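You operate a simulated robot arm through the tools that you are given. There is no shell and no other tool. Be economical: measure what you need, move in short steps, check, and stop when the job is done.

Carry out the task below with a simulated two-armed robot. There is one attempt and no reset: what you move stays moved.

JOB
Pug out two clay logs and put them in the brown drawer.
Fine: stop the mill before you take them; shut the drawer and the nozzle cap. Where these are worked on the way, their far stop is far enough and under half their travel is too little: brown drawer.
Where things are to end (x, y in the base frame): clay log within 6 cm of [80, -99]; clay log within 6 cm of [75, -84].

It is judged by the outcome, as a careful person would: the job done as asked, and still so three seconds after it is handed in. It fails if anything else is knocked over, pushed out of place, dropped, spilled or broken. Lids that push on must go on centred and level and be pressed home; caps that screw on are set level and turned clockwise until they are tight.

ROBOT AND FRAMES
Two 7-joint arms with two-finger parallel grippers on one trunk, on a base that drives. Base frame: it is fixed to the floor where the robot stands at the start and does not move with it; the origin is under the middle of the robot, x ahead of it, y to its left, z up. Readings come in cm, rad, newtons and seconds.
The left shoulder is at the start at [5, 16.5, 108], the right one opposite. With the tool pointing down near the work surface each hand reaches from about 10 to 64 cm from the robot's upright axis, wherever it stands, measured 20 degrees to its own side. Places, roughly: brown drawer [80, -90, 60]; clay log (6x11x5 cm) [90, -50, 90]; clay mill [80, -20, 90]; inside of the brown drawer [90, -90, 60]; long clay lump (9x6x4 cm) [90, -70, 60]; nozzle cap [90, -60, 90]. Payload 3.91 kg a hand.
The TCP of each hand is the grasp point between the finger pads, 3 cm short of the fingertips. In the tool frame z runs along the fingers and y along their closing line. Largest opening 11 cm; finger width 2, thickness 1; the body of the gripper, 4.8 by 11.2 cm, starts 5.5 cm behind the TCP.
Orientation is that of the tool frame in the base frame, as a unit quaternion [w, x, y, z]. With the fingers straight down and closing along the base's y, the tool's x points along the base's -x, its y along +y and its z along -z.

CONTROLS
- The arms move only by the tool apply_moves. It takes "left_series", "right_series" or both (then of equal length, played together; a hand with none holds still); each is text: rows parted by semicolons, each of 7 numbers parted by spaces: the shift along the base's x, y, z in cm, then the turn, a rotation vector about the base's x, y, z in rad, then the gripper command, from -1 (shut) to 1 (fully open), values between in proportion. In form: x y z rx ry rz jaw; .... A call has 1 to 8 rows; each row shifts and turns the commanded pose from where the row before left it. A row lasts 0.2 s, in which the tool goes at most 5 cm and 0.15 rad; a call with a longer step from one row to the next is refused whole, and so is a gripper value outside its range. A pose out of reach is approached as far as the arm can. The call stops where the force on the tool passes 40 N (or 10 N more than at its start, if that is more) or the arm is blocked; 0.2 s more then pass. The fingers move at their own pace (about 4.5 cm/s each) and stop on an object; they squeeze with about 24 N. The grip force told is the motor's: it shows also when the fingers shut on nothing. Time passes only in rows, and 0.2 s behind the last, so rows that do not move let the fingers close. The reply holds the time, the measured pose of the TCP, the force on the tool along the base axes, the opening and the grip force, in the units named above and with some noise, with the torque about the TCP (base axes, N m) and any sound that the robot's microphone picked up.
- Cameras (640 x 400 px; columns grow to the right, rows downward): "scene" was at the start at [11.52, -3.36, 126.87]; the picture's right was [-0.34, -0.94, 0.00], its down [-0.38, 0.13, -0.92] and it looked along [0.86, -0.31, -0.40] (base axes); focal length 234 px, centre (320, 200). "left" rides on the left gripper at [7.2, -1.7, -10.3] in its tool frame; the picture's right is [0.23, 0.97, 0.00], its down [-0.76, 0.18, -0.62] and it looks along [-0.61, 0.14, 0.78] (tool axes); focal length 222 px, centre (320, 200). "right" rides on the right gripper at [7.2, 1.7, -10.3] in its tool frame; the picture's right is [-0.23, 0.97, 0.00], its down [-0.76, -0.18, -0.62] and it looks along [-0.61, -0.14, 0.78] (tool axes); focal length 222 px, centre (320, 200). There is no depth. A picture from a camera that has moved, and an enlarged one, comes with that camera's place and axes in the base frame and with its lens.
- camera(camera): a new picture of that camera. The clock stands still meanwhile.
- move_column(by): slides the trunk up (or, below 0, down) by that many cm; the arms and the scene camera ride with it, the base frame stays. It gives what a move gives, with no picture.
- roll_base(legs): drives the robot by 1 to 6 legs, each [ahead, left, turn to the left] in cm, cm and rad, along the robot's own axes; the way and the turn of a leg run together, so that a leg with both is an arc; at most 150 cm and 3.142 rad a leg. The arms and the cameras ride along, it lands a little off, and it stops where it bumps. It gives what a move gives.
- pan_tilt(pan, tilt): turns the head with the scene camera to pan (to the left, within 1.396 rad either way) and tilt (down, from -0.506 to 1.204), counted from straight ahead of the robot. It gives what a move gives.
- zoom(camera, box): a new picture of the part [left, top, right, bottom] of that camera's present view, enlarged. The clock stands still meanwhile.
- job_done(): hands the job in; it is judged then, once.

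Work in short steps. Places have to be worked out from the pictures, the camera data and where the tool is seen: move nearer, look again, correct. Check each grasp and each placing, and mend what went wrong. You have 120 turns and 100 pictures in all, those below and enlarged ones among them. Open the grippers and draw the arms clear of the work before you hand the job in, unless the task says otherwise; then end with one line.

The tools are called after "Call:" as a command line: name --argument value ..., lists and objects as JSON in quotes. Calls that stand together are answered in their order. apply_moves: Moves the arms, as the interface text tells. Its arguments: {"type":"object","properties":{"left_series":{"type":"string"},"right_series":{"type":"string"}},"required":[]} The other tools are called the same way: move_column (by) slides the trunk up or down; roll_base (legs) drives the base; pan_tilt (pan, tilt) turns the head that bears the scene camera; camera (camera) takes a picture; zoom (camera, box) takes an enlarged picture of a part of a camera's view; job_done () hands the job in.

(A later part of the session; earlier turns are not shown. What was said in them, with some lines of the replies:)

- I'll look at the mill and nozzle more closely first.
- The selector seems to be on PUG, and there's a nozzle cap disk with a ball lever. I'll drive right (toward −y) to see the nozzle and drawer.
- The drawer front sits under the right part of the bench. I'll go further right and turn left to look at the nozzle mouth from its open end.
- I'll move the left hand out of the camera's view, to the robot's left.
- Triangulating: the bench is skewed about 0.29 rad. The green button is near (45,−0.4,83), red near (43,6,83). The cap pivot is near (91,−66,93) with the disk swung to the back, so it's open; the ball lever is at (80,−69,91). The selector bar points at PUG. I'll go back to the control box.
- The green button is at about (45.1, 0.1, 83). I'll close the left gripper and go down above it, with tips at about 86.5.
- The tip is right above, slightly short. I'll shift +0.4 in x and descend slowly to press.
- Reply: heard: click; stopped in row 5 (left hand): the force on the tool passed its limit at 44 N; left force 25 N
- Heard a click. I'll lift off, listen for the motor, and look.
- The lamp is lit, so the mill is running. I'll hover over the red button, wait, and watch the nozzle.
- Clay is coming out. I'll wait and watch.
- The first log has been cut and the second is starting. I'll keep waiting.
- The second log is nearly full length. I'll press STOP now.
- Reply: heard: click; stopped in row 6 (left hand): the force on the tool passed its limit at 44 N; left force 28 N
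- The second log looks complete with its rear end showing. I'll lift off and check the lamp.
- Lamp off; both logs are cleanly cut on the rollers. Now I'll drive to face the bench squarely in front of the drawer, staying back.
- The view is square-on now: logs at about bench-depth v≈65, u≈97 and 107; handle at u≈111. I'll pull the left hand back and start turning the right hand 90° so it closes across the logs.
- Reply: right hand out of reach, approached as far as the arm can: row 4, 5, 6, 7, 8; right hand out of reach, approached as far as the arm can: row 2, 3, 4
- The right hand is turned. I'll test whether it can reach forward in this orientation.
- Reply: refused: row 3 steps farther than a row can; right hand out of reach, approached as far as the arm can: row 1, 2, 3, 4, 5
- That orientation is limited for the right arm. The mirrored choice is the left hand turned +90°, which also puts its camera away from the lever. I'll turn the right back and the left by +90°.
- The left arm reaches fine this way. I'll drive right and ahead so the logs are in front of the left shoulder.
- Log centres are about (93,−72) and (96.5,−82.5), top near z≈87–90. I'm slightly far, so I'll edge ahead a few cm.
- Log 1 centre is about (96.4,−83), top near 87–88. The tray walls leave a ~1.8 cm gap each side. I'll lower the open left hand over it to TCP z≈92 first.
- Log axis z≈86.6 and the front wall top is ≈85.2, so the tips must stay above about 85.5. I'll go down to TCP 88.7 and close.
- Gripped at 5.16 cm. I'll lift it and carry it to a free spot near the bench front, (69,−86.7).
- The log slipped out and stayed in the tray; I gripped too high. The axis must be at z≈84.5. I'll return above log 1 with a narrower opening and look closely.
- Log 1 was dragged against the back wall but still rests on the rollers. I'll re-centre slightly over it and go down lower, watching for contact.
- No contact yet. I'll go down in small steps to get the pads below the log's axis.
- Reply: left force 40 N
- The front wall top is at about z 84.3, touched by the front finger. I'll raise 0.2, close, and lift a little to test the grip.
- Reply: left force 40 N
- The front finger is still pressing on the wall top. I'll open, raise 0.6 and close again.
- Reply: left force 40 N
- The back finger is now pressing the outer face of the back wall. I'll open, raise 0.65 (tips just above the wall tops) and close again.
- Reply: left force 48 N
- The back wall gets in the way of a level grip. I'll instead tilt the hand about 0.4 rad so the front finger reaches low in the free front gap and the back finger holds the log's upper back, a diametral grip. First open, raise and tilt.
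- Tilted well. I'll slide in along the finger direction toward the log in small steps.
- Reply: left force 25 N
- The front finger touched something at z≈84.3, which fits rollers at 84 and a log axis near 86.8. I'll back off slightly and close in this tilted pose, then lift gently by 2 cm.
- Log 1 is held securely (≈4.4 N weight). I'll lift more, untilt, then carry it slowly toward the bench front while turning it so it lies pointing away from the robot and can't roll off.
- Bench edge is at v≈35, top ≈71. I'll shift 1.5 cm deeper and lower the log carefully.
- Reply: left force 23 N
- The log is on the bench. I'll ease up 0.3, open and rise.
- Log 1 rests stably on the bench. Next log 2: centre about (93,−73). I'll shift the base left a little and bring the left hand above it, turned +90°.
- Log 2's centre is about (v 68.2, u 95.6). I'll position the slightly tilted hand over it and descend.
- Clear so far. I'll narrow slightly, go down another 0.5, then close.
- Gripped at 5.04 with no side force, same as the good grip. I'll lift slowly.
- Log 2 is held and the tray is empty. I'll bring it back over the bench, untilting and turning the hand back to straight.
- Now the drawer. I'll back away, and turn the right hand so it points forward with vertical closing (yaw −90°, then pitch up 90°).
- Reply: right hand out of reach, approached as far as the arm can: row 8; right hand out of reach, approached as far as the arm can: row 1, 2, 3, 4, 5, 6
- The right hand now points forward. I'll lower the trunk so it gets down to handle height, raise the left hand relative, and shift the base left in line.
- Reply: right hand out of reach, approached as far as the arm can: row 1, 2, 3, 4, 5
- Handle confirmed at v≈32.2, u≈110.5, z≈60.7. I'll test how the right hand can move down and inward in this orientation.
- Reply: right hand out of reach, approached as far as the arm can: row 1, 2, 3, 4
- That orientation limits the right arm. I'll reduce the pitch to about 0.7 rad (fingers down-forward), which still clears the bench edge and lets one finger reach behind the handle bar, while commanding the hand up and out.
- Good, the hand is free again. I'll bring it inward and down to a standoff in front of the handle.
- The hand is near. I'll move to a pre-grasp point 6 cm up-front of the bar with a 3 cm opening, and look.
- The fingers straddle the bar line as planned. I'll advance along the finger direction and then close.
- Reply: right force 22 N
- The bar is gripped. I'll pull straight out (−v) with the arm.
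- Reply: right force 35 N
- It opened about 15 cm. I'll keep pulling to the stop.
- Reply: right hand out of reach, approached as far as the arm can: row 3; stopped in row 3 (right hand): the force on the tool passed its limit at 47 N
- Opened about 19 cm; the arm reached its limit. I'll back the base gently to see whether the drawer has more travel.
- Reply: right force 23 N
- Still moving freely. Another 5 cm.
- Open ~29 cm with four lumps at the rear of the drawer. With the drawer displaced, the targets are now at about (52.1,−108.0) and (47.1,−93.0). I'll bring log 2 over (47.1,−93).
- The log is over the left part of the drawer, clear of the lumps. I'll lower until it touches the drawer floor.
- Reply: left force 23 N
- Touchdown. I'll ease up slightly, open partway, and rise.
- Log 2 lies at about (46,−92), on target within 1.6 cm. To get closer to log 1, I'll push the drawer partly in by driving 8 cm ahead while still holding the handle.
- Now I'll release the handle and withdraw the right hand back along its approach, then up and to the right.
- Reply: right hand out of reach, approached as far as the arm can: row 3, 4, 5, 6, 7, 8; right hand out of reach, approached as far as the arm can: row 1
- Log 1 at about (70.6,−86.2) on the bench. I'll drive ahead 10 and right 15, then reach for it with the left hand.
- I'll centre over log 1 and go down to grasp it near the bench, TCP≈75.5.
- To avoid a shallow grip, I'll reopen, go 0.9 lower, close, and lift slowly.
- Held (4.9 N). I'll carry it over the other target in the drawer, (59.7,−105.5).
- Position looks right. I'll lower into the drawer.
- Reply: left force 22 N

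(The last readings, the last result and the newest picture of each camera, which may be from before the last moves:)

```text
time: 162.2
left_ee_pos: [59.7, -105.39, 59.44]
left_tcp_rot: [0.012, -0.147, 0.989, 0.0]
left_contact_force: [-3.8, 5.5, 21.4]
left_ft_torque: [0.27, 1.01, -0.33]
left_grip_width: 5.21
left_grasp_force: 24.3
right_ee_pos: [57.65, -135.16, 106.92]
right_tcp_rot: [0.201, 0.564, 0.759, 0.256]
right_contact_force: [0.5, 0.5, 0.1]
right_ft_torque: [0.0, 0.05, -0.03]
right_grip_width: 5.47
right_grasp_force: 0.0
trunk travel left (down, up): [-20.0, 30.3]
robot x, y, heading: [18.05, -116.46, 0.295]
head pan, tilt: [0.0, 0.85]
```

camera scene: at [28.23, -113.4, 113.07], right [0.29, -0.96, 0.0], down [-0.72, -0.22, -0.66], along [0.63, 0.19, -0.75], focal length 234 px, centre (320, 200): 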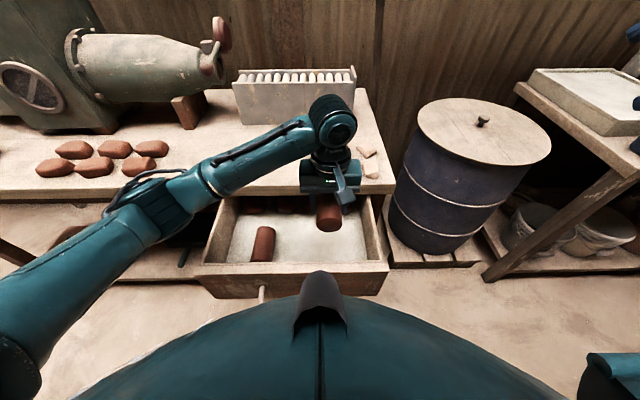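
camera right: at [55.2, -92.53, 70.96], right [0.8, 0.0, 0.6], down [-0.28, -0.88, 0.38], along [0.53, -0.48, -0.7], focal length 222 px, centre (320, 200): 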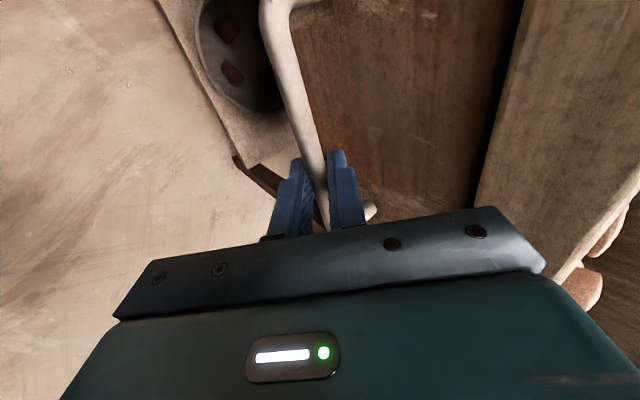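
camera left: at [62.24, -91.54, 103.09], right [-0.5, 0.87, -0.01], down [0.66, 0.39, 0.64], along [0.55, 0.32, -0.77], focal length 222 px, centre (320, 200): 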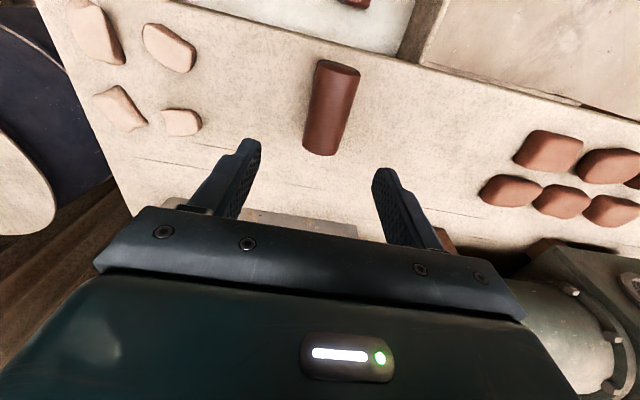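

Contact. I'll ease up, release, rise, and check.

Call:
apply_moves --left_series "0 0 0.3 0 0 0 -1;0 0 0 0 0 0 0;0 0 0 0 0 0 0.3;0 0 2.5 0 0 0 0.3;0 0 4 0 0 0 0.3;0 0 4 0 0 0 0.3;0 0 4 0 0 0 0.3;0 0 4 0 0 0 0.3"

Call:
apply_moves --left_series "0 0 4 0 0 0 0.3;0 0 4 0 0 0 0.3;-1 3 4 0 0 0 0.3;-1 4 3 0 0 0 0;-1 4 3 0 0 0 -1;-1 4 0 0 0 0 -1"

Call:
camera --camera "scene"

```text
time: 164.0
left_ee_pos: [59.42, -105.59, 77.64]
left_tcp_rot: [0.009, -0.147, 0.989, 0.001]
left_contact_force: [0.0, -0.6, -0.4]
left_ft_torque: [-0.01, -0.02, 0.0]
left_grip_width: 7.15
left_grasp_force: 0.1
right_ee_pos: [57.64, -135.3, 106.81]
right_tcp_rot: [0.2, 0.564, 0.759, 0.256]
right_contact_force: [-0.6, 0.0, -0.4]
right_ft_torque: [0.0, -0.04, 0.03]
right_grip_width: 5.52
right_grasp_force: 0.0
trunk travel left (down, up): [-20.0, 30.3]
robot x, y, heading: [18.16, -116.49, 0.29]
head pan, tilt: [0.0, 0.85]
```

```text
refused: row 3 steps farther than a row can; nothing moved
```

```text
25 pictures are left
camera scene: at [28.19, -113.41, 113.06], right [0.29, -0.96, 0.0], down [-0.72, -0.22, -0.66], along [0.63, 0.19, -0.75], focal length 234 px, centre (320, 200)
```

scene: 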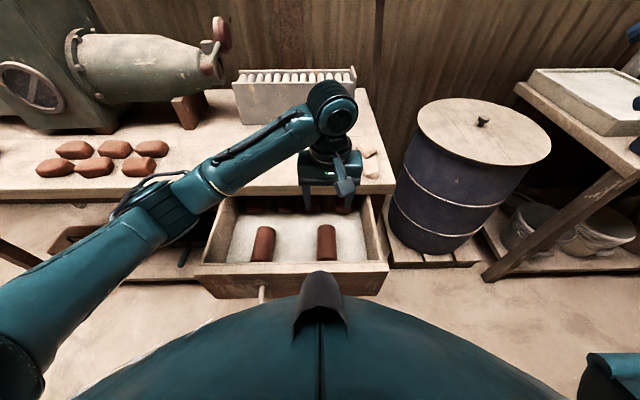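

Both logs are in place. Next I'll raise the left hand, close it, back the base 12 cm and position the fist in front of the handle bar to push the drawer shut.

Call:
apply_moves --left_series "0 0 4 0 0 0 0.3;0 0 4 0 0 0 -0.3;0 0 4 0 0 0 -1;0 0 0 0 0 0 -1"

Call:
roll_base --legs '[[-12, 0, 0]]'

Call:
apply_moves --left_series "-2.2 1.3 -1 0 0 0 -1;-2.2 1.3 -2 0 0 0 -1;-2.1 1.3 -3 0 0 0 -1;-2 1.2 -3 0 0 0 -1;0 0 -4 0 0 0 -1"

Call:
camera --camera "scene"

Call:
camera --camera "left"

```text
time: 165.0
left_ee_pos: [59.47, -105.46, 89.8]
left_tcp_rot: [0.01, -0.147, 0.989, 0.001]
left_contact_force: [-0.6, 0.2, 0.5]
left_ft_torque: [-0.02, -0.01, -0.02]
left_grip_width: 0.2
left_grasp_force: 0.1
right_ee_pos: [57.8, -135.26, 106.77]
right_tcp_rot: [0.2, 0.564, 0.759, 0.256]
right_contact_force: [-0.2, -0.5, 0.1]
right_ft_torque: [0.0, 0.01, 0.0]
right_grip_width: 5.51
right_grasp_force: 0.2
trunk travel left (down, up): [-20.0, 30.3]
robot x, y, heading: [18.13, -116.09, 0.292]
head pan, tilt: [0.0, 0.85]
```

```text
time: 166.3
left_ee_pos: [48.12, -108.84, 89.89]
left_tcp_rot: [0.01, -0.148, 0.989, 0.0]
left_contact_force: [-0.9, -0.2, 0.6]
left_ft_torque: [-0.02, 0.0, -0.03]
left_grip_width: 0.02
left_grasp_force: 24.2
right_ee_pos: [46.43, -138.77, 106.8]
right_tcp_rot: [0.2, 0.564, 0.759, 0.256]
right_contact_force: [0.4, 0.2, 0.0]
right_ft_torque: [-0.04, 0.0, 0.04]
right_grip_width: 5.5
right_grasp_force: 0.1
trunk travel left (down, up): [-20.0, 30.3]
robot x, y, heading: [6.48, -119.72, 0.298]
head pan, tilt: [0.0, 0.85]
```

```text
time: 167.5
left_ee_pos: [39.62, -103.7, 76.72]
left_tcp_rot: [0.011, -0.147, 0.989, 0.001]
left_contact_force: [0.1, 0.4, 0.4]
left_ft_torque: [-0.01, -0.01, 0.02]
left_grip_width: 0.01
left_grasp_force: 24.1
right_ee_pos: [46.34, -138.73, 106.73]
right_tcp_rot: [0.199, 0.565, 0.759, 0.256]
right_contact_force: [-0.2, 0.5, -0.5]
right_ft_torque: [-0.04, -0.04, -0.04]
right_grip_width: 5.5
right_grasp_force: 0.1
trunk travel left (down, up): [-20.0, 30.3]
robot x, y, heading: [6.44, -119.41, 0.296]
head pan, tilt: [0.0, 0.85]
```

```text
24 pictures are left
camera scene: at [16.82, -116.84, 113.07], right [0.29, -0.96, 0.0], down [-0.72, -0.22, -0.66], along [0.63, 0.19, -0.75], focal length 234 px, centre (320, 200)
```

scene: 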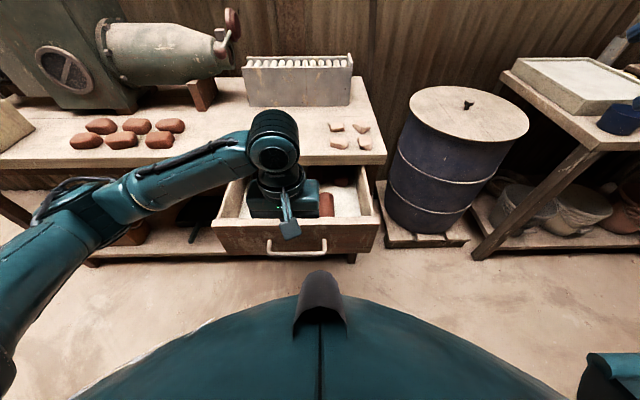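

```text
23 pictures are left
camera left: at [33.0, -107.46, 86.84], right [-0.5, 0.87, -0.01], down [0.66, 0.39, 0.64], along [0.55, 0.32, -0.77], focal length 222 px, centre (320, 200)
```

left: 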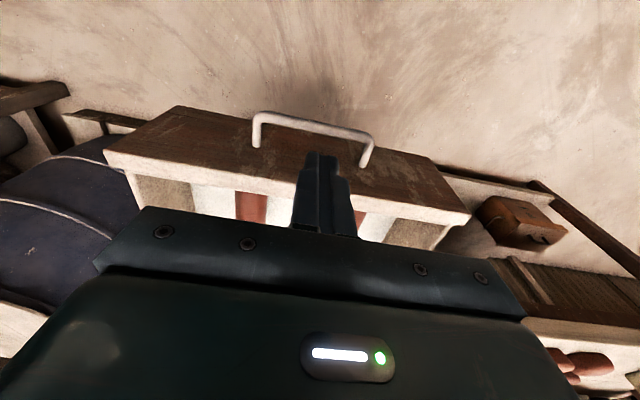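

The bar is at v≈10–11 and the fist at 7.8. I'll back off 1.2 more and descend to TCP z≈61.

Call:
apply_moves --left_series "-1.2 -0.3 -3 0 0 0 -1;0 0 -3.2 0 0 0 -1;0 0 -3.2 0 0 0 -1;0 0 -3.2 0 0 0 -1;0 0 -3 0 0 0 -1"

Call:
camera --camera "left"

```text
time: 168.7
left_ee_pos: [38.38, -104.17, 61.22]
left_tcp_rot: [0.009, -0.147, 0.989, 0.0]
left_contact_force: [0.3, -0.2, -0.7]
left_ft_torque: [0.0, -0.02, -0.05]
left_grip_width: 0.0
left_grasp_force: 23.9
right_ee_pos: [46.51, -138.65, 106.75]
right_tcp_rot: [0.2, 0.564, 0.759, 0.256]
right_contact_force: [0.3, 0.3, -0.1]
right_ft_torque: [0.01, -0.03, 0.02]
right_grip_width: 5.49
right_grasp_force: 0.0
trunk travel left (down, up): [-20.0, 30.3]
robot x, y, heading: [6.84, -119.94, 0.298]
head pan, tilt: [0.0, 0.85]
```

```text
22 pictures are left
camera left: at [31.9, -107.83, 71.27], right [-0.5, 0.87, -0.01], down [0.66, 0.39, 0.64], along [0.55, 0.32, -0.77], focal length 222 px, centre (320, 200)
```

left: 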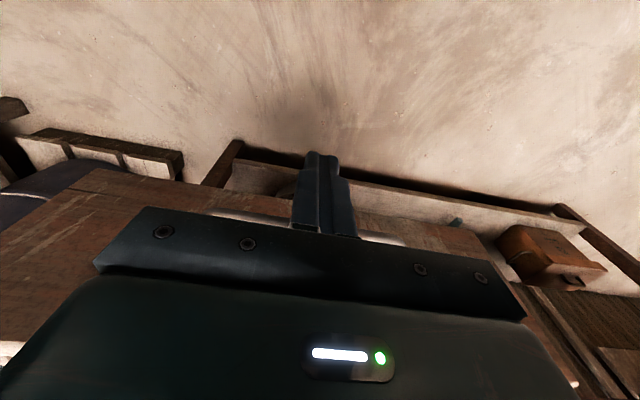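

The fist is in front of the bar. I'll push gently along the drawer axis.

Call:
apply_moves --left_series "0.95 0.31 0 0 0 0 -1;0.95 0.31 0 0 0 0 -1;0.95 0.31 0 0 0 0 -1;1.2 0.39 0 0 0 0 -1;1.4 0.45 0 0 0 0 -1;1.4 0.45 0 0 0 0 -1;1.4 0.45 0 0 0 0 -1;1.2 0.39 0 0 0 0 -1"

Call:
apply_moves --left_series "1.2 0.39 0 0 0 0 -1;1.4 0.45 0 0 0 0 -1;1.4 0.45 0 0 0 0 -1;1.4 0.45 0 0 0 0 -1;1.4 0.45 0 0 0 0 -1;1.2 0.39 0 0 0 0 -1;1 0.32 0 0 0 0 -1"

Call:
camera --camera "scene"

```text
time: 170.5
left_ee_pos: [48.0, -100.93, 61.02]
left_tcp_rot: [0.009, -0.148, 0.989, 0.0]
left_contact_force: [0.7, 1.3, 0.2]
left_ft_torque: [0.0, 0.0, -0.01]
left_grip_width: 0.0
left_grasp_force: 24.1
right_ee_pos: [46.53, -138.7, 106.86]
right_tcp_rot: [0.199, 0.564, 0.759, 0.256]
right_contact_force: [0.1, -0.7, -0.4]
right_ft_torque: [-0.02, -0.02, 0.02]
right_grip_width: 5.51
right_grasp_force: 0.0
trunk travel left (down, up): [-20.0, 30.3]
robot x, y, heading: [6.45, -119.61, 0.293]
head pan, tilt: [0.0, 0.85]
```

```text
time: 172.1
left_ee_pos: [56.92, -98.21, 61.19]
left_tcp_rot: [0.01, -0.147, 0.989, 0.0]
left_contact_force: [0.4, 0.7, -0.1]
left_ft_torque: [-0.01, 0.02, 0.0]
left_grip_width: 0.0
left_grasp_force: 24.0
right_ee_pos: [46.44, -138.67, 106.76]
right_tcp_rot: [0.2, 0.564, 0.76, 0.256]
right_contact_force: [-0.9, -0.6, 0.2]
right_ft_torque: [0.0, -0.01, 0.02]
right_grip_width: 5.47
right_grasp_force: 0.1
trunk travel left (down, up): [-20.0, 30.3]
robot x, y, heading: [6.7, -119.7, 0.296]
head pan, tilt: [0.0, 0.85]
```

```text
21 pictures are left
camera scene: at [16.84, -116.85, 113.06], right [0.29, -0.96, 0.0], down [-0.72, -0.22, -0.66], along [0.63, 0.19, -0.75], focal length 234 px, centre (320, 200)
```

scene: 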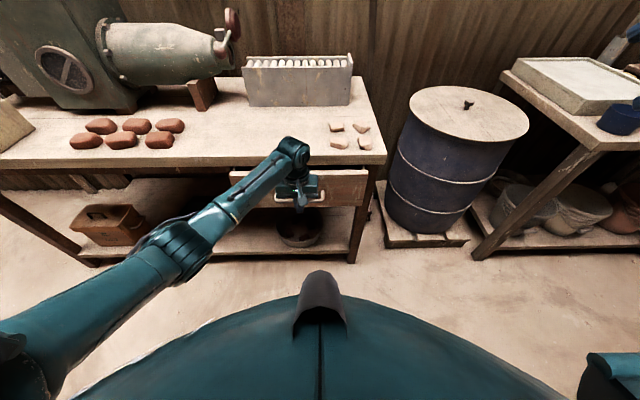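

About 4.5 cm remains. I'll nudge with the base 3 cm, then finish with the arm until it stops.

Call:
roll_base --legs '[[3, 0, 0]]'

Call:
apply_moves --left_series "0.5 0.16 0 0 0 0 -1;0.5 0.16 0 0 0 0 -1;0.5 0.16 0 0 0 0 -1;0.4 0.13 0 0 0 0 -1;0.4 0.13 0 0 0 0 -1;0.4 0.13 0 0 0 0 -1;0.4 0.13 0 0 0 0 -1;0.4 0.13 0 0 0 0 -1"

```text
time: 172.9
left_ee_pos: [59.87, -97.3, 61.17]
left_tcp_rot: [0.01, -0.146, 0.989, 0.0]
left_contact_force: [0.1, 0.9, 0.4]
left_ft_torque: [-0.04, 0.0, -0.02]
left_grip_width: 0.01
left_grasp_force: 23.7
right_ee_pos: [49.22, -137.71, 106.73]
right_tcp_rot: [0.199, 0.564, 0.759, 0.256]
right_contact_force: [-0.4, -0.4, 0.2]
right_ft_torque: [0.03, 0.02, -0.04]
right_grip_width: 5.52
right_grasp_force: 0.1
trunk travel left (down, up): [-20.0, 30.3]
robot x, y, heading: [9.38, -118.61, 0.291]
head pan, tilt: [0.0, 0.85]
```

```text
time: 173.8
left_ee_pos: [60.72, -97.07, 61.31]
left_tcp_rot: [0.001, -0.146, 0.989, 0.001]
left_contact_force: [-14.5, -0.7, 10.8]
left_ft_torque: [0.16, -0.09, 0.12]
left_grip_width: 0.02
left_grasp_force: 24.0
right_ee_pos: [49.13, -137.81, 106.86]
right_tcp_rot: [0.2, 0.564, 0.759, 0.257]
right_contact_force: [0.3, 0.2, -0.1]
right_ft_torque: [-0.01, 0.01, -0.03]
right_grip_width: 5.51
right_grasp_force: 0.1
trunk travel left (down, up): [-20.0, 30.3]
robot x, y, heading: [9.8, -118.76, 0.294]
head pan, tilt: [0.0, 0.85]
stopped in row 4 (left hand): the force on the tool passed its limit at 46 N (the readings are from after the stop); the commanded pose is now the measured one
```

Firm stop at 46 N: the drawer is shut. I'll back the hand off, raise it, lift the trunk, and drive toward the nozzle to work the cap lever.

Call:
apply_moves --left_series "-2 -0.6 0 0 0 0 -1;-3 -0.9 0 0 0 0 -1;-3 -0.9 3 0 0 0 -1;-3 -0.9 3.5 0 0 0 -1;-2 -0.6 4 0 0 0 -1;0 0 4.5 0 0 0 -1;0 0 4.5 0 0 0 -1;0 0 4.5 0 0 0 -1"

Call:
move_column --by 22

Call:
roll_base --legs '[[0, 10, 0], [30, 0, 0]]'

Call:
camera --camera "scene"

Call:
camera --camera "left"

```text
time: 175.6
left_ee_pos: [47.69, -100.9, 84.75]
left_tcp_rot: [-0.001, -0.147, 0.989, 0.002]
left_contact_force: [0.0, -0.8, -0.2]
left_ft_torque: [-0.01, 0.04, -0.02]
left_grip_width: 0.01
left_grasp_force: 23.9
right_ee_pos: [49.2, -137.74, 106.69]
right_tcp_rot: [0.199, 0.564, 0.759, 0.257]
right_contact_force: [0.5, -0.5, -0.1]
right_ft_torque: [-0.01, -0.01, 0.0]
right_grip_width: 5.49
right_grasp_force: 0.1
trunk travel left (down, up): [-20.0, 30.3]
robot x, y, heading: [9.48, -118.95, 0.295]
head pan, tilt: [0.0, 0.85]
```

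```text
time: 177.9
left_ee_pos: [47.7, -100.9, 106.71]
left_tcp_rot: [0.0, -0.146, 0.989, 0.001]
left_contact_force: [-1.5, 0.8, -0.6]
left_ft_torque: [-0.02, 0.0, 0.02]
left_grip_width: 0.02
left_grasp_force: 23.6
right_ee_pos: [49.34, -137.75, 128.8]
right_tcp_rot: [0.199, 0.564, 0.759, 0.256]
right_contact_force: [-0.6, -1.2, -0.4]
right_ft_torque: [0.01, 0.03, 0.04]
right_grip_width: 5.5
right_grasp_force: 0.1
trunk travel left (down, up): [-42.0, 8.3]
robot x, y, heading: [9.4, -118.9, 0.294]
head pan, tilt: [0.0, 0.85]
```

```text
time: 181.1
left_ee_pos: [73.76, -82.55, 106.7]
left_tcp_rot: [0.0, -0.145, 0.989, 0.001]
left_contact_force: [0.6, -0.8, -0.3]
left_ft_torque: [-0.02, 0.0, -0.02]
left_grip_width: 0.03
left_grasp_force: 23.8
right_ee_pos: [75.27, -119.58, 128.82]
right_tcp_rot: [0.2, 0.566, 0.758, 0.256]
right_contact_force: [0.4, 0.3, 0.0]
right_ft_torque: [0.02, 0.0, 0.0]
right_grip_width: 5.5
right_grasp_force: 0.2
trunk travel left (down, up): [-42.0, 8.3]
robot x, y, heading: [35.41, -100.62, 0.294]
head pan, tilt: [0.0, 0.85]
```

```text
20 pictures are left
camera scene: at [45.66, -97.57, 135.06], right [0.29, -0.96, 0.0], down [-0.72, -0.22, -0.66], along [0.63, 0.19, -0.75], focal length 234 px, centre (320, 200)
```

scene: 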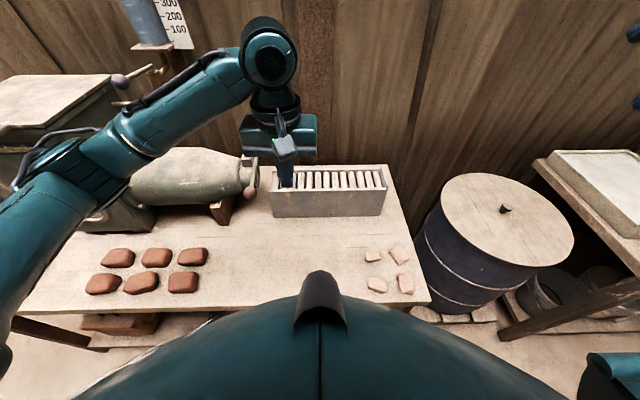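

```text
19 pictures are left
camera left: at [67.43, -86.2, 116.95], right [-0.5, 0.87, 0.0], down [0.68, 0.39, 0.62], along [0.54, 0.31, -0.78], focal length 222 px, centre (320, 200)
```

left: 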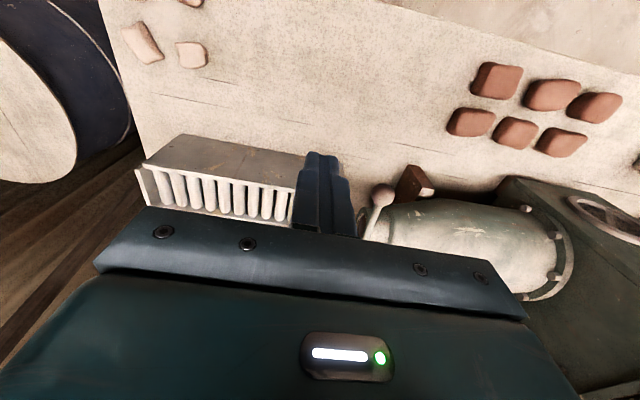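

The ball triangulates to (79.8,−68.6,91) again. I'll move above it with an opening of 6 cm and look.

Call:
apply_moves --left_series "1.5 3.4 0 0 0 0 0.1;1.5 3.4 0 0 0 0 0.1;1.5 3.4 0 0 0 0 0.1;1.6 3.5 0 0 0 0 0.1;0 0 -3 0 0 0 0.1;0 0 -2 0 0 0 0.1"

Call:
camera --camera "left"

Call:
zoom --camera "scene" --box '[120, 60, 320, 220]'

```text
time: 182.5
left_ee_pos: [80.14, -68.92, 101.72]
left_tcp_rot: [0.001, -0.144, 0.99, 0.002]
left_contact_force: [0.6, 0.6, -0.5]
left_ft_torque: [0.0, -0.04, 0.01]
left_grip_width: 6.06
left_grasp_force: 0.0
right_ee_pos: [75.09, -119.44, 128.74]
right_tcp_rot: [0.199, 0.565, 0.758, 0.256]
right_contact_force: [-0.1, 0.8, -0.6]
right_ft_torque: [0.03, -0.02, 0.01]
right_grip_width: 5.47
right_grasp_force: 0.0
trunk travel left (down, up): [-42.0, 8.3]
robot x, y, heading: [35.45, -100.27, 0.285]
head pan, tilt: [0.0, 0.85]
```

```text
18 pictures are left
camera left: at [73.59, -72.43, 111.96], right [-0.5, 0.87, 0.0], down [0.68, 0.39, 0.62], along [0.54, 0.31, -0.78], focal length 222 px, centre (320, 200)
```

left: 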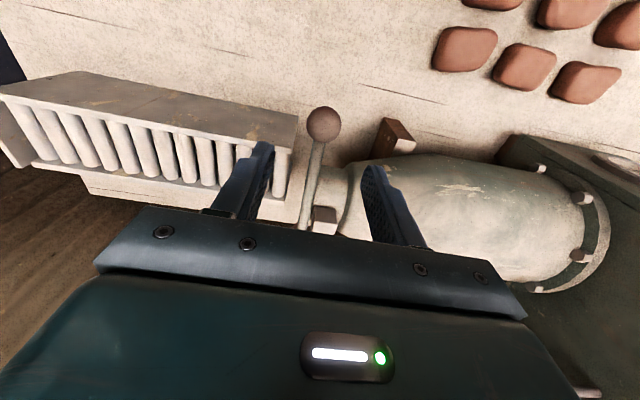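

```text
2.50 times, centred on (220, 140) of scene
camera zoom: at [45.61, -97.58, 135.07], right [0.29, -0.96, 0.0], down [-0.72, -0.22, -0.66], along [0.63, 0.19, -0.75], focal length 584 px, centre (570, 350)
```

zoom: 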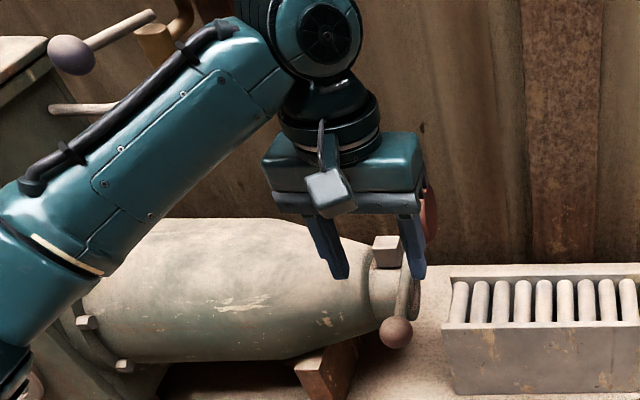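

Ball centre ≈ (79.4,−68.8,92), well centred between the fingers. I'll descend and grip it.

Call:
apply_moves --left_series "-0.3 0.1 -2.5 0 0 0 0.1;-0.3 0 -2.5 0 0 0 0.1;0 0 -2.5 0 0 0 0.1;0 0 -2 0 0 0 0.1;0 0 0 0 0 0 -1;0 0 0 0 0 0 -1;0 0 0 0 0 0 -1;0 0 0 0 0 0 -1"

Call:
camera --camera "left"

```text
time: 184.3
left_ee_pos: [79.23, -68.6, 92.09]
left_tcp_rot: [0.001, -0.144, 0.99, 0.001]
left_contact_force: [0.4, 2.9, 0.0]
left_ft_torque: [0.06, -0.05, 0.01]
left_grip_width: 3.32
left_grasp_force: 44.7
right_ee_pos: [75.13, -119.47, 128.82]
right_tcp_rot: [0.2, 0.566, 0.758, 0.256]
right_contact_force: [-0.4, -0.1, -0.1]
right_ft_torque: [-0.01, 0.03, 0.0]
right_grip_width: 5.49
right_grasp_force: 0.1
trunk travel left (down, up): [-42.0, 8.3]
robot x, y, heading: [35.27, -100.5, 0.293]
head pan, tilt: [0.0, 0.85]
```

```text
16 pictures are left
camera left: at [72.88, -72.2, 102.36], right [-0.5, 0.87, 0.0], down [0.68, 0.39, 0.62], along [0.54, 0.31, -0.78], focal length 222 px, centre (320, 200)
```

left: 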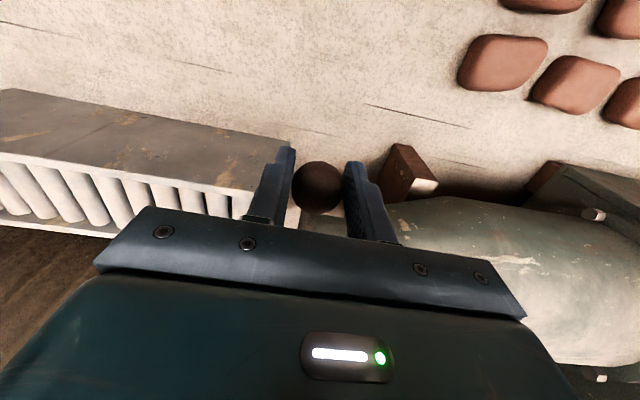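

The ball is gripped (3.3 cm). I'll swing it up along the arc about the pivot, first part.

Call:
apply_moves --left_series "-0.04 -0.01 1.1 0 0 0 -1;0 0 1.04 0 0 0 -1;0.32 0.1 2.06 0 0 0 -1;0.65 0.2 1.98 0 0 0 -1;0.97 0.29 1.83 0 0 0 -1"

Call:
zoom --camera "scene" --box '[180, 80, 320, 200]'

```text
time: 185.5
left_ee_pos: [80.9, -68.01, 100.21]
left_tcp_rot: [-0.002, -0.145, 0.989, 0.002]
left_contact_force: [-12.5, 9.0, -7.1]
left_ft_torque: [-0.28, 1.34, 0.07]
left_grip_width: 3.34
left_grasp_force: 45.4
right_ee_pos: [75.04, -119.3, 128.79]
right_tcp_rot: [0.2, 0.565, 0.759, 0.255]
right_contact_force: [-0.1, -0.4, 0.1]
right_ft_torque: [-0.05, 0.0, 0.0]
right_grip_width: 5.53
right_grasp_force: 0.1
trunk travel left (down, up): [-42.0, 8.3]
robot x, y, heading: [35.35, -100.41, 0.289]
head pan, tilt: [0.0, 0.85]
```

```text
3.33 times, centred on (250, 140) of scene
camera zoom: at [45.52, -97.42, 135.07], right [0.29, -0.96, 0.0], down [-0.72, -0.22, -0.66], along [0.63, 0.19, -0.75], focal length 778 px, centre (553, 400)
```

zoom: 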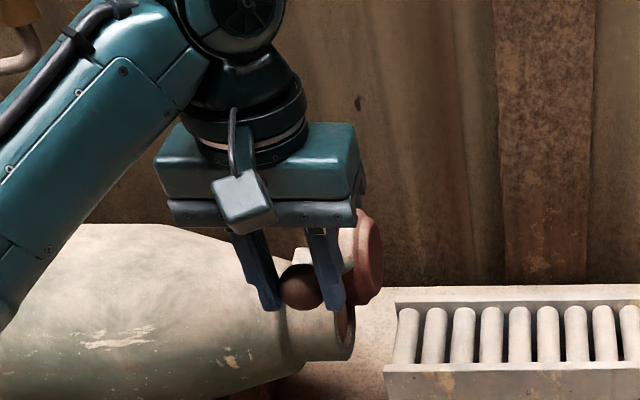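

It's working; the disk is swinging down. I'll continue the arc.

Call:
apply_moves --left_series "1.26 0.38 1.63 0 0 0 -1;1.51 0.46 1.37 0 0 0 -1;1.71 0.52 1.08 0 0 0 -1;1.87 0.57 0.75 0 0 0 -1"

Call:
zoom --camera "scene" --box '[180, 60, 320, 200]'

```text
time: 186.5
left_ee_pos: [87.27, -65.9, 105.2]
left_tcp_rot: [-0.002, -0.146, 0.989, 0.002]
left_contact_force: [-14.9, 14.3, -4.3]
left_ft_torque: [0.08, 1.5, 0.15]
left_grip_width: 3.35
left_grasp_force: 44.5
right_ee_pos: [74.96, -119.29, 128.8]
right_tcp_rot: [0.202, 0.565, 0.758, 0.255]
right_contact_force: [0.6, 0.6, -0.2]
right_ft_torque: [0.03, 0.01, 0.02]
right_grip_width: 5.51
right_grasp_force: 0.0
trunk travel left (down, up): [-42.0, 8.3]
robot x, y, heading: [35.48, -100.5, 0.285]
head pan, tilt: [0.0, 0.85]
```

```text
2.86 times, centred on (250, 130) of scene
camera zoom: at [45.45, -97.38, 135.08], right [0.29, -0.96, 0.0], down [-0.72, -0.22, -0.66], along [0.63, 0.19, -0.75], focal length 667 px, centre (520, 400)
```

zoom: 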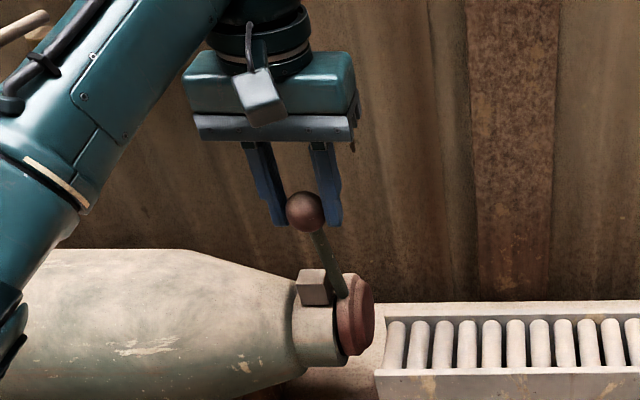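

Nearly over the mouth. I'll finish the arc to the stop.

Call:
apply_moves --left_series "1.5 0.45 0.3 0 0 0 -1;1.2 0.36 0.1 0 0 0 -1;0.8 0.24 0 0 0 0 -1;0.8 0.24 -0.05 0 0 0 -1;0.8 0.24 -0.1 0 0 0 -1;0.8 0.24 -0.15 0 0 0 -1;0.8 0.24 -0.2 0 0 0 -1"

Call:
zoom --camera "scene" --box '[180, 60, 320, 200]'

```text
time: 187.6
left_ee_pos: [91.01, -64.89, 105.7]
left_tcp_rot: [-0.011, -0.148, 0.989, 0.003]
left_contact_force: [-22.2, -2.0, 8.7]
left_ft_torque: [0.44, 0.15, -0.01]
left_grip_width: 3.34
left_grasp_force: 44.9
right_ee_pos: [74.81, -119.55, 128.87]
right_tcp_rot: [0.2, 0.564, 0.758, 0.257]
right_contact_force: [0.3, 0.4, -0.2]
right_ft_torque: [0.01, 0.01, 0.01]
right_grip_width: 5.51
right_grasp_force: 0.1
trunk travel left (down, up): [-42.0, 8.3]
robot x, y, heading: [35.45, -100.61, 0.292]
head pan, tilt: [0.0, 0.85]
stopped in row 5 (left hand): the force on the tool passed its limit at 44 N (the readings are from after the stop); the commanded pose is now the measured one
```

```text
2.86 times, centred on (250, 130) of scene
camera zoom: at [45.25, -97.7, 135.11], right [0.29, -0.96, 0.0], down [-0.72, -0.22, -0.66], along [0.63, 0.19, -0.75], focal length 667 px, centre (520, 400)
```

zoom: 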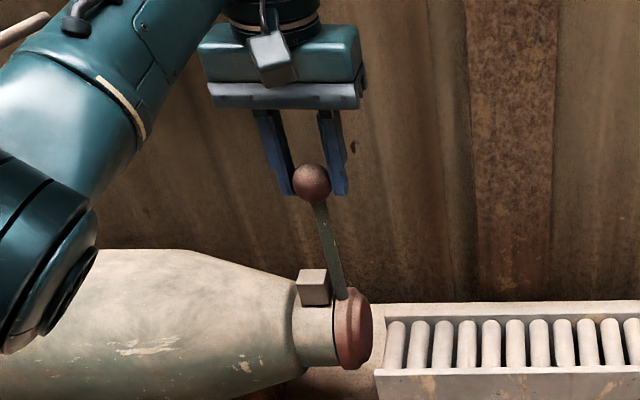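

The cap hit its stop with the disk covering the mouth. I'll release, rise and withdraw.

Call:
apply_moves --left_series "0 0 0 0 0 0 0.2;0 0 0 0 0 0 0.3;0 0 2 0 0 0 0.3;0 0 4 0 0 0 0.3;0 0 4 0 0 0 0.5;-3 -1 2 0 0 0 0.5;-4 -1.2 0 0 0 0 1;-4 -1.2 0 0 0 0 1"

Call:
roll_base --legs '[[-40, 0, 0]]'

Call:
pan_tilt --pan 0.0 --tilt 0.65

Call:
camera --camera "scene"

```text
time: 189.4
left_ee_pos: [80.29, -68.11, 117.18]
left_tcp_rot: [-0.009, -0.147, 0.989, 0.002]
left_contact_force: [-0.7, 0.4, -0.6]
left_ft_torque: [0.02, -0.03, -0.03]
left_grip_width: 10.98
left_grasp_force: 0.1
right_ee_pos: [74.98, -119.31, 128.88]
right_tcp_rot: [0.201, 0.565, 0.758, 0.256]
right_contact_force: [1.2, 0.8, -0.4]
right_ft_torque: [-0.02, 0.0, -0.04]
right_grip_width: 5.51
right_grasp_force: 0.0
trunk travel left (down, up): [-42.0, 8.3]
robot x, y, heading: [35.12, -100.74, 0.286]
head pan, tilt: [0.0, 0.85]
```

```text
time: 191.8
left_ee_pos: [42.75, -79.7, 117.15]
left_tcp_rot: [-0.008, -0.143, 0.99, 0.001]
left_contact_force: [-0.6, -0.3, -0.1]
left_ft_torque: [0.01, 0.0, 0.01]
left_grip_width: 11.0
left_grasp_force: 0.1
right_ee_pos: [37.23, -130.95, 128.89]
right_tcp_rot: [0.201, 0.568, 0.756, 0.256]
right_contact_force: [0.1, 0.7, -0.5]
right_ft_torque: [0.05, 0.02, 0.02]
right_grip_width: 5.53
right_grasp_force: 0.1
trunk travel left (down, up): [-42.0, 8.3]
robot x, y, heading: [-2.59, -111.9, 0.288]
head pan, tilt: [0.0, 0.85]
```

```text
time: 192.6
left_ee_pos: [42.77, -79.73, 117.07]
left_tcp_rot: [-0.008, -0.144, 0.99, 0.001]
left_contact_force: [0.8, -0.2, 0.1]
left_ft_torque: [0.02, -0.02, 0.01]
left_grip_width: 11.0
left_grasp_force: 0.1
right_ee_pos: [37.17, -130.99, 128.84]
right_tcp_rot: [0.201, 0.567, 0.757, 0.255]
right_contact_force: [-0.1, -0.3, 1.0]
right_ft_torque: [0.01, 0.04, -0.01]
right_grip_width: 5.49
right_grasp_force: 0.0
trunk travel left (down, up): [-42.0, 8.3]
robot x, y, heading: [-2.21, -111.65, 0.288]
head pan, tilt: [0.0, 0.649]
```

```text
12 pictures are left
camera scene: at [8.54, -108.65, 136.72], right [0.28, -0.96, 0.0], down [-0.58, -0.17, -0.8], along [0.76, 0.22, -0.61], focal length 234 px, centre (320, 200)
```

scene: 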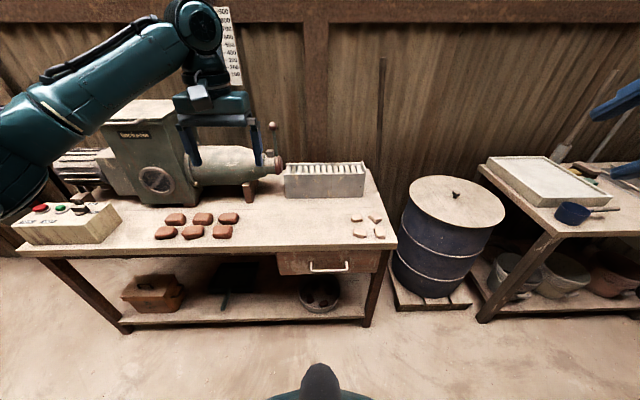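

Call:
zoom --camera "scene" --box '[260, 225, 420, 325]'

Call:
zoom --camera "scene" --box '[220, 110, 380, 210]'

```text
4.00 times, centred on (340, 275) of scene
camera zoom: at [8.54, -108.65, 136.72], right [0.28, -0.96, 0.0], down [-0.58, -0.17, -0.8], along [0.76, 0.22, -0.61], focal length 934 px, centre (240, -100)
```

zoom: 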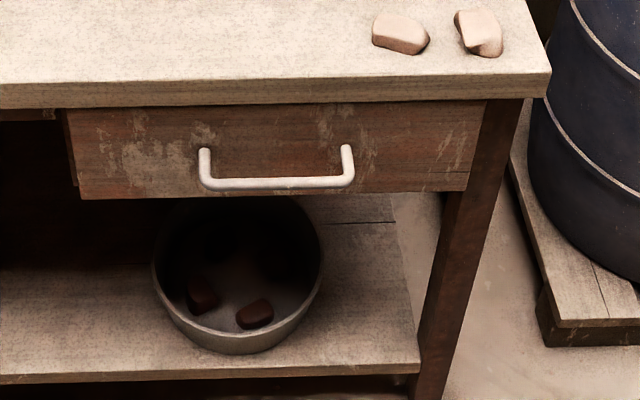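

```text
4.00 times, centred on (300, 160) of scene
camera zoom: at [8.54, -108.65, 136.72], right [0.28, -0.96, 0.0], down [-0.58, -0.17, -0.8], along [0.76, 0.22, -0.61], focal length 934 px, centre (400, 360)
```

zoom: 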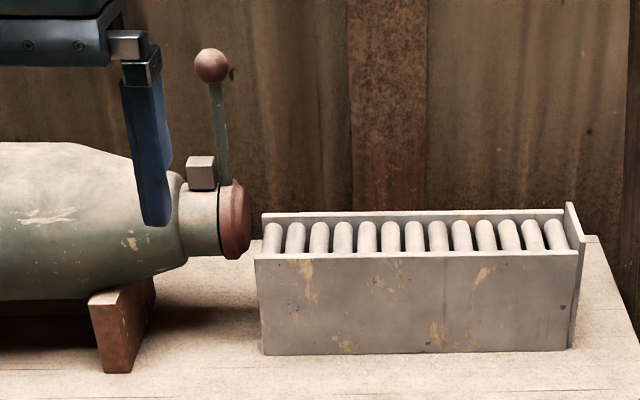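

Everything checks out. The drawer is shut flush (it met a hard stop), the cap is closed, the mill is stopped, the tray is empty and the arms are clear. I'll open the right gripper fully and hand in.

Call:
apply_moves --right_series "0 0 0 0 0 0 1;0 0 0 0 0 0 1;0 0 0 0 0 0 1" --left_series "0 0 0 0 0 0 1;0 0 0 0 0 0 1;0 0 0 0 0 0 1"

Call:
job_done

```text
time: 193.4
left_ee_pos: [42.78, -79.67, 117.17]
left_tcp_rot: [-0.007, -0.143, 0.99, 0.002]
left_contact_force: [0.2, 0.3, -0.4]
left_ft_torque: [0.01, -0.02, -0.02]
left_grip_width: 11.03
left_grasp_force: 0.0
right_ee_pos: [37.27, -130.97, 128.89]
right_tcp_rot: [0.2, 0.567, 0.757, 0.255]
right_contact_force: [-0.1, -0.4, -0.7]
right_ft_torque: [-0.05, 0.01, 0.03]
right_grip_width: 11.01
right_grasp_force: 0.1
trunk travel left (down, up): [-42.0, 8.3]
robot x, y, heading: [-2.57, -111.4, 0.282]
head pan, tilt: [0.0, 0.649]
```

```text
The job is handed in.
```

I pugged out two clay logs, stopped the mill before taking them, laid both in the brown drawer within about 2 cm of their marks by my estimate, and shut the drawer and the nozzle cap; one log slipped from my grip once but stayed in the roller tray.
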